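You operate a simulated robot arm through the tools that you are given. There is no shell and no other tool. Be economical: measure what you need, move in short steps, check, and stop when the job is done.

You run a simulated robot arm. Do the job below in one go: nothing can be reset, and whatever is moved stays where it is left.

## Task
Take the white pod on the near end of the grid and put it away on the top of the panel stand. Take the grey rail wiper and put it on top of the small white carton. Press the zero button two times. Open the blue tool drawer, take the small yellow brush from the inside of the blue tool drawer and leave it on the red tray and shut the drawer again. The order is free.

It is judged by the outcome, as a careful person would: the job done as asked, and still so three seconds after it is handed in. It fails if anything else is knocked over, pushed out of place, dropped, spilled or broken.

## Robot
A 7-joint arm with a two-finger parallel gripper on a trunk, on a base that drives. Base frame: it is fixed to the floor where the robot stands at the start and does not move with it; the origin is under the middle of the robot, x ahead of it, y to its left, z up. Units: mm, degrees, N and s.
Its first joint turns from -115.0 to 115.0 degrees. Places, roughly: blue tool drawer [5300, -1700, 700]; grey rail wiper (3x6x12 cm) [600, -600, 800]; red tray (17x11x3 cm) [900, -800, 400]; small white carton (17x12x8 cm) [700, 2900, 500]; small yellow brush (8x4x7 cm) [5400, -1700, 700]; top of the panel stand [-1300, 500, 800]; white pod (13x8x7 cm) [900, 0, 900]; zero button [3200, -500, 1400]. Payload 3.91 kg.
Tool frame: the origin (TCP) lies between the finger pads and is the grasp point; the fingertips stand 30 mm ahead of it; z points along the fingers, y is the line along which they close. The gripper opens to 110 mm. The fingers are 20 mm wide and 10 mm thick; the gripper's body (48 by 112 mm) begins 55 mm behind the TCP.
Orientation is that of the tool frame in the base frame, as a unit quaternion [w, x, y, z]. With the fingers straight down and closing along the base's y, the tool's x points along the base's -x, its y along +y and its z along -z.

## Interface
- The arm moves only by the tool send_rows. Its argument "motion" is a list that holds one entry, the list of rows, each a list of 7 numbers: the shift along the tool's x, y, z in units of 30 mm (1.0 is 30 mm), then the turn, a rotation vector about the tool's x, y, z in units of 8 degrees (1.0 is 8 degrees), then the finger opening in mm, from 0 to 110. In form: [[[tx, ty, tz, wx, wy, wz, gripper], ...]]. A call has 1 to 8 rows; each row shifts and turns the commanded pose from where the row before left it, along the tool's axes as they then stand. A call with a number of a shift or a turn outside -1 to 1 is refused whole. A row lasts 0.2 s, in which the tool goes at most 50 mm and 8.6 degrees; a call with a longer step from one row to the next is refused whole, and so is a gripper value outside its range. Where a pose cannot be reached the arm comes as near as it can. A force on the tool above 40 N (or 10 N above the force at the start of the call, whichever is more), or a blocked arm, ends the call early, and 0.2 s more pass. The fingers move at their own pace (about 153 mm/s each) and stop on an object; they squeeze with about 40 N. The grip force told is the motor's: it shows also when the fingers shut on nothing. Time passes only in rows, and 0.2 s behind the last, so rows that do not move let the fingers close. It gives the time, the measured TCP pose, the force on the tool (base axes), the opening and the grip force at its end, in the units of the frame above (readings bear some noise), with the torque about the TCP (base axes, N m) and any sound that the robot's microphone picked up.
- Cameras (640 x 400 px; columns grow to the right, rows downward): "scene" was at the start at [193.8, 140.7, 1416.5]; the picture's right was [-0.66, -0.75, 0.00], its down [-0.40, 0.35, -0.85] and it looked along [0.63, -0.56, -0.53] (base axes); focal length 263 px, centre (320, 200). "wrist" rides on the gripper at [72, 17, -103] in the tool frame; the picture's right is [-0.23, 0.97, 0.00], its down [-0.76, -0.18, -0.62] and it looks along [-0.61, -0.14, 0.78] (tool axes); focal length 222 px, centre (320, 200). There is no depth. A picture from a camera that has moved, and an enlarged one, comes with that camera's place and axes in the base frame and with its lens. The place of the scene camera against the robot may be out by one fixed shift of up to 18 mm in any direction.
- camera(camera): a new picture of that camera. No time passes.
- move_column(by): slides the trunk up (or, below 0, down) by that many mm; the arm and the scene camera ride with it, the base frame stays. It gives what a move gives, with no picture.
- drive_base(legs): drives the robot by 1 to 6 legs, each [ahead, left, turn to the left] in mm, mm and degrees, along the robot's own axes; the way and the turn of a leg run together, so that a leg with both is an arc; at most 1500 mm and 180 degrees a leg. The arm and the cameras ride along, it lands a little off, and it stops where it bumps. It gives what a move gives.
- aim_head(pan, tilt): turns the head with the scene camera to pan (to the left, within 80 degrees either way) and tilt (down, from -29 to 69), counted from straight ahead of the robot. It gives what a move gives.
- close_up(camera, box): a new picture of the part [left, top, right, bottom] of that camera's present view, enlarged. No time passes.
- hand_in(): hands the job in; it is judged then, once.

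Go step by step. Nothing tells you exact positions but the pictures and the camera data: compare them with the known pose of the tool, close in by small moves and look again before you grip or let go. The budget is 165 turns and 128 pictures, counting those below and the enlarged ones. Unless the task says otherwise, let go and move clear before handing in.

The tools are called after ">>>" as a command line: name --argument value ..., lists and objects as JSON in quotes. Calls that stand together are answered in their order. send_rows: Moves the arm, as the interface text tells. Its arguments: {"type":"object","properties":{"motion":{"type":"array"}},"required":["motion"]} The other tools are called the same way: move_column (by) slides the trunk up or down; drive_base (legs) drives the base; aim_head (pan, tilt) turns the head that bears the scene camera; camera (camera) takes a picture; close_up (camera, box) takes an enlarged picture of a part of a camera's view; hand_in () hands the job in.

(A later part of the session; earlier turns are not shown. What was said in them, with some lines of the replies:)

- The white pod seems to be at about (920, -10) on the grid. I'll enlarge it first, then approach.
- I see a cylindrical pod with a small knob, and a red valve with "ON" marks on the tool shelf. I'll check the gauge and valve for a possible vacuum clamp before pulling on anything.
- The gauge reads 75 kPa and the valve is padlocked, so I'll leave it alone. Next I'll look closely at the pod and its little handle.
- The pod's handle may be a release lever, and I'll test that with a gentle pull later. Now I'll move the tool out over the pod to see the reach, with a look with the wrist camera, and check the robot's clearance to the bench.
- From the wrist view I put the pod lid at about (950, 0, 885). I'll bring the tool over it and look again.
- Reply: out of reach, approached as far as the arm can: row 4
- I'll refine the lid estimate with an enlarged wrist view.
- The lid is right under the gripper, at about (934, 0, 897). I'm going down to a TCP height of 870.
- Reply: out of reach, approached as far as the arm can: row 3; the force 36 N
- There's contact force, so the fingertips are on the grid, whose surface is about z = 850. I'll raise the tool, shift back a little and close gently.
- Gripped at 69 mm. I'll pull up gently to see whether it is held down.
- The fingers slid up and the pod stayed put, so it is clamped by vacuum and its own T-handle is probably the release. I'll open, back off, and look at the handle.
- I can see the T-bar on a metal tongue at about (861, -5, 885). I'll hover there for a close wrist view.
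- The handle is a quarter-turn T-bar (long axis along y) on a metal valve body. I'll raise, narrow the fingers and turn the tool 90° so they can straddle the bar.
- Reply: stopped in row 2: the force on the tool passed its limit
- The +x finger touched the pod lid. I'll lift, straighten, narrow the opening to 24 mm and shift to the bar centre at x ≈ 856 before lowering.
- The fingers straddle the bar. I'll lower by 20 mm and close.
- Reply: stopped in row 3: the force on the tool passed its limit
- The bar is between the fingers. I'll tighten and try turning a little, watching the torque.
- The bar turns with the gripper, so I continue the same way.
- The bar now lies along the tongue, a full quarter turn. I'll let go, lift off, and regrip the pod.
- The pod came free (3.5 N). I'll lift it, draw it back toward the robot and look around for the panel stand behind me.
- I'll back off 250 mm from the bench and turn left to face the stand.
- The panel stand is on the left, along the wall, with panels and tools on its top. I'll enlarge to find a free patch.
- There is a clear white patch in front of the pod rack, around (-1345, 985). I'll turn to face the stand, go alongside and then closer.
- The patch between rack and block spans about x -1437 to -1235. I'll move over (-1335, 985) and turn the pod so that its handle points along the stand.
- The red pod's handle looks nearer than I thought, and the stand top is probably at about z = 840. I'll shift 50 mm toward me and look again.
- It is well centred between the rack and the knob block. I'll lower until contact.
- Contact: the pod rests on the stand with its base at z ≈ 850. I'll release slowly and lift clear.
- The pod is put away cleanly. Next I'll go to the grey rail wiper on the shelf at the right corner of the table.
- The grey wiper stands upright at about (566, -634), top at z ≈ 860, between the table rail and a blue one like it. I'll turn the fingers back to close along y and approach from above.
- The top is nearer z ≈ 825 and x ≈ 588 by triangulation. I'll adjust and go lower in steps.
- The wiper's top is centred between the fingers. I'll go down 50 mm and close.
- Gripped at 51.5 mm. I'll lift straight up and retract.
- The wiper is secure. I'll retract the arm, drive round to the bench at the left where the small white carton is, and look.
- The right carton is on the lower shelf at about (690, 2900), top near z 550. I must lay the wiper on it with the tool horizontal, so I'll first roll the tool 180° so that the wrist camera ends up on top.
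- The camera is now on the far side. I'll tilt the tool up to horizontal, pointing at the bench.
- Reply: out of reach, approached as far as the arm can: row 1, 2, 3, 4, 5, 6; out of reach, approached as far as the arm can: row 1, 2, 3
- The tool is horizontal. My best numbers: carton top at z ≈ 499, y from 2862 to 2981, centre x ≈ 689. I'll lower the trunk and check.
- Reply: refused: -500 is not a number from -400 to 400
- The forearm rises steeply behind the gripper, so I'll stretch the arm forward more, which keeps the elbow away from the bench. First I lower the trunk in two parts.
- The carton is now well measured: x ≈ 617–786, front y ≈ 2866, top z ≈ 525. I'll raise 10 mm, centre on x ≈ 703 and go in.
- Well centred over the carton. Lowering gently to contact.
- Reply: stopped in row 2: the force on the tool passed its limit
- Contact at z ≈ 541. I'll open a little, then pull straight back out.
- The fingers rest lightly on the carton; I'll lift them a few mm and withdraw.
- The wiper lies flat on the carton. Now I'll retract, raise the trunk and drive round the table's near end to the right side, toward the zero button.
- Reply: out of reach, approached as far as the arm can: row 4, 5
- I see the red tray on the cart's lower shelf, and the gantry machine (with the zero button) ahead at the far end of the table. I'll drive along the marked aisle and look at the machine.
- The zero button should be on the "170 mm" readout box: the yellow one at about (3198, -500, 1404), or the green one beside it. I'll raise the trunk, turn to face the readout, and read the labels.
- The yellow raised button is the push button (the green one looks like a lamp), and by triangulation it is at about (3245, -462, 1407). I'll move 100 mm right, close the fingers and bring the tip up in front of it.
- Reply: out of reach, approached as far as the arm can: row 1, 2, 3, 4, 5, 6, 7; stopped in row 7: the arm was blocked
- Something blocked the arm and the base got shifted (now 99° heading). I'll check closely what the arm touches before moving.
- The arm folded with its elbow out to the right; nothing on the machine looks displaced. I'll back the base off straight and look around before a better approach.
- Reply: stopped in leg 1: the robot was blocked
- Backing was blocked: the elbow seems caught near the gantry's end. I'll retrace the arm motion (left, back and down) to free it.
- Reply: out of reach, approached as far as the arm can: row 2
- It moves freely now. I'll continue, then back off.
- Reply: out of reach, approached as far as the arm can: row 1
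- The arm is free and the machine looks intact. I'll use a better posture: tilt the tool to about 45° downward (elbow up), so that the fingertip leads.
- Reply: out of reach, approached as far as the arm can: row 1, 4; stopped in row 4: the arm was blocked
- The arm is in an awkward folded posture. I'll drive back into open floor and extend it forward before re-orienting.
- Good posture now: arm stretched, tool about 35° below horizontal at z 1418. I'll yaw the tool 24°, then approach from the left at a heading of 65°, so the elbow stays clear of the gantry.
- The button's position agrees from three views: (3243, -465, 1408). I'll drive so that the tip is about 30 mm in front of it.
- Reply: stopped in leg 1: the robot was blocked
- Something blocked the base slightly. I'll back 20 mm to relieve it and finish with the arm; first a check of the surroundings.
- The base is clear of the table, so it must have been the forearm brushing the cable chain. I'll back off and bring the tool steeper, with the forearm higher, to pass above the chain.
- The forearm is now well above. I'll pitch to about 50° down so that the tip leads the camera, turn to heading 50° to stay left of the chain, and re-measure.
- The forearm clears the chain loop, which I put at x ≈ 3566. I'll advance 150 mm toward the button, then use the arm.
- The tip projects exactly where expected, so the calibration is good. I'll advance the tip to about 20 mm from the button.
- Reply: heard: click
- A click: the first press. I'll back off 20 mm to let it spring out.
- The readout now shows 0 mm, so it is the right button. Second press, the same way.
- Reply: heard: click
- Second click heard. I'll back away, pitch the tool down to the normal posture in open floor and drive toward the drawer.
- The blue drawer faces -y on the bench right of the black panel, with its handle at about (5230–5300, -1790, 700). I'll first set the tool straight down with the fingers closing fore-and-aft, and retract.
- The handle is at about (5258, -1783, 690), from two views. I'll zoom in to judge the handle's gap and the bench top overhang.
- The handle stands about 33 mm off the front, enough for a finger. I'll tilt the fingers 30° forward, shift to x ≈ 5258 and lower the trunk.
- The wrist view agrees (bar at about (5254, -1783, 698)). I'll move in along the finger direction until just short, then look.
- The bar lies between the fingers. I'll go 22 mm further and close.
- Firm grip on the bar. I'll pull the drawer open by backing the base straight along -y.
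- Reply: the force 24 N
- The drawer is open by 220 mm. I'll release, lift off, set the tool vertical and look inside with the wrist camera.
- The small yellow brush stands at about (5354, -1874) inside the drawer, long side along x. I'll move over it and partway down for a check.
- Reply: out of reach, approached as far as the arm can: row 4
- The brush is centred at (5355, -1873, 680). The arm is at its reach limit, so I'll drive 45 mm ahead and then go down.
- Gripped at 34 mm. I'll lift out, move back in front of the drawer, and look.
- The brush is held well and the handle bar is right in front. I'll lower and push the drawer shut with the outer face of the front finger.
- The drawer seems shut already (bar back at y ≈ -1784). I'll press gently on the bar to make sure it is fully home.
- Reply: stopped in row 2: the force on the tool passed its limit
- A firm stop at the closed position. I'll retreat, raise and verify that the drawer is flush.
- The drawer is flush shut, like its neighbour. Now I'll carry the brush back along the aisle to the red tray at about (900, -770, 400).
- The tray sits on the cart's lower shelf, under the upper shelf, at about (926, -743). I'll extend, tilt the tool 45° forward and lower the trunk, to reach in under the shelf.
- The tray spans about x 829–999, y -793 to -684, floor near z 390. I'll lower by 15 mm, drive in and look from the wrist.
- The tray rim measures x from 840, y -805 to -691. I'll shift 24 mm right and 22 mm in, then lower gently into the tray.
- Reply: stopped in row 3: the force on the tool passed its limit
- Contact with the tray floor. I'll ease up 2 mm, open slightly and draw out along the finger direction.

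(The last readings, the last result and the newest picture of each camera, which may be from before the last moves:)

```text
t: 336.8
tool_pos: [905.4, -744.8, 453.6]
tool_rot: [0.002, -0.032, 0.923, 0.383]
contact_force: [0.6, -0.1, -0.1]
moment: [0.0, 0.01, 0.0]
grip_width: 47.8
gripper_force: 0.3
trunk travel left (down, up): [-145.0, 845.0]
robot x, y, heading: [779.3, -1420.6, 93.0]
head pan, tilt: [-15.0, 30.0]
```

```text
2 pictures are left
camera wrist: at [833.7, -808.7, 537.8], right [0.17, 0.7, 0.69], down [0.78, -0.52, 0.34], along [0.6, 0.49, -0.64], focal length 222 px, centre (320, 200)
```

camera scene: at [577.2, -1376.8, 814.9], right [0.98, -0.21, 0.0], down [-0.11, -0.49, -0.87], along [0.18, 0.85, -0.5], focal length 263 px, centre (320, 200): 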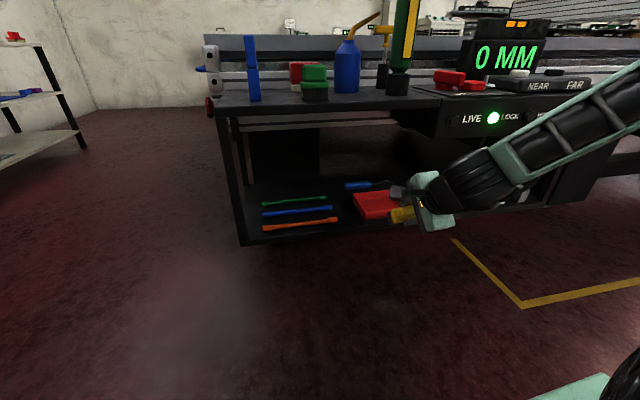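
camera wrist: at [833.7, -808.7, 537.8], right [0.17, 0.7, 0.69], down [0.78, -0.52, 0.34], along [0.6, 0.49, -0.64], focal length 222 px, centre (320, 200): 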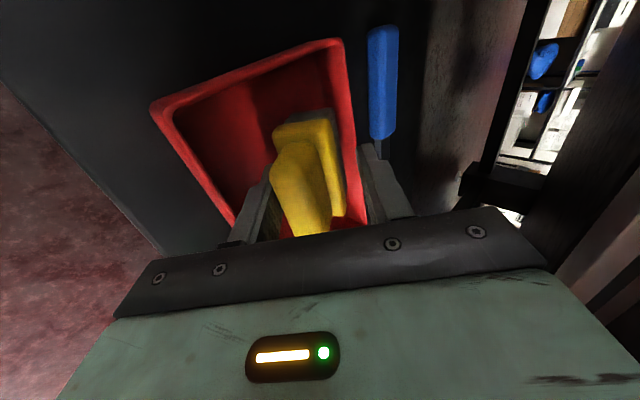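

The brush is loose in the tray, leaning on the rear finger. I'll withdraw slowly along the fingers, widening as I go.

>>> send_rows --motion '[[[0, 0.1, -0.3, 0, 0, 0, 50], [0, 0.1, -0.4, 0, 0, 0, 54], [0, 0.1, -0.4, 0, 0, 0, 60], [0, 0, -0.5, 0, 0, 0, 66]]]'

>>> send_rows --motion '[[[0, 0, -0.5, 0, 0, 0, 70], [0, -0.3, -0.5, 0, 0, 0, 70]]]'

>>> drive_base --legs '[[-200, 0, 0]]'

>>> close_up --camera "scene" --box '[280, 60, 520, 240]'

```text
t: 337.8
tool_pos: [906.0, -773.9, 494.5]
tool_rot: [0.002, -0.031, 0.923, 0.383]
contact_force: [-0.1, 0.8, -0.8]
moment: [-0.01, 0.01, -0.04]
grip_width: 66.0
gripper_force: 0.3
trunk travel left (down, up): [-145.0, 845.0]
robot x, y, heading: [780.2, -1419.9, 93.0]
head pan, tilt: [-15.0, 30.0]
```

```text
t: 338.4
tool_pos: [909.5, -782.8, 513.2]
tool_rot: [0.001, -0.031, 0.923, 0.382]
contact_force: [-0.1, -0.7, 0.9]
moment: [0.02, -0.03, 0.01]
grip_width: 69.9
gripper_force: 0.0
out of reach, approached as far as the arm can: row 1, 2
trunk travel left (down, up): [-145.0, 845.0]
robot x, y, heading: [774.7, -1421.0, 92.9]
head pan, tilt: [-15.0, 30.0]
```

```text
t: 340.0
tool_pos: [922.1, -982.3, 515.2]
tool_rot: [0.001, -0.03, 0.924, 0.382]
contact_force: [0.6, -1.0, 0.7]
moment: [0.01, 0.02, 0.01]
grip_width: 69.8
gripper_force: 0.0
trunk travel left (down, up): [-145.0, 845.0]
robot x, y, heading: [789.0, -1620.2, 93.1]
head pan, tilt: [-15.0, 30.0]
```

```text
2.22 times, centred on (400, 150) of scene
camera zoom: at [578.3, -1404.2, 815.0], right [0.98, -0.21, 0.0], down [-0.1, -0.49, -0.87], along [0.18, 0.85, -0.5], focal length 585 px, centre (142, 311)
```

zoom: 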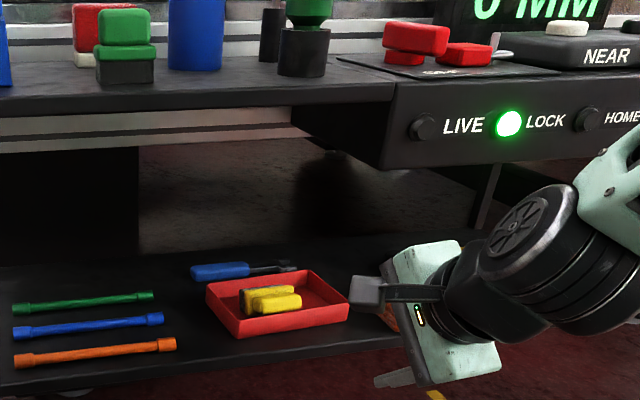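

The brush lies inside the red tray, the gripper is clear, and the other three jobs were checked as they were done. I'm handing in.

>>> hand_in

```text
The job is handed in.
```

All four jobs are done and handed in:
- **White pod:** it stands on the panel stand. It was held to the grid by vacuum, so I turned its T-handle a quarter turn to free it.
- **Grey rail wiper:** it lies flat on top of the small white carton.
- **Zero button:** I pressed it twice, with a click each time. The readout showed 0 mm after the first press.
- **Blue drawer:** I took out the yellow brush, laid it in the red tray and shut the drawer flush.

While I was lining up for the zero button, the arm was blocked near the gantry and the base shifted. The gantry looked undisturbed in the pictures, but I did not check that whole area again afterwards.
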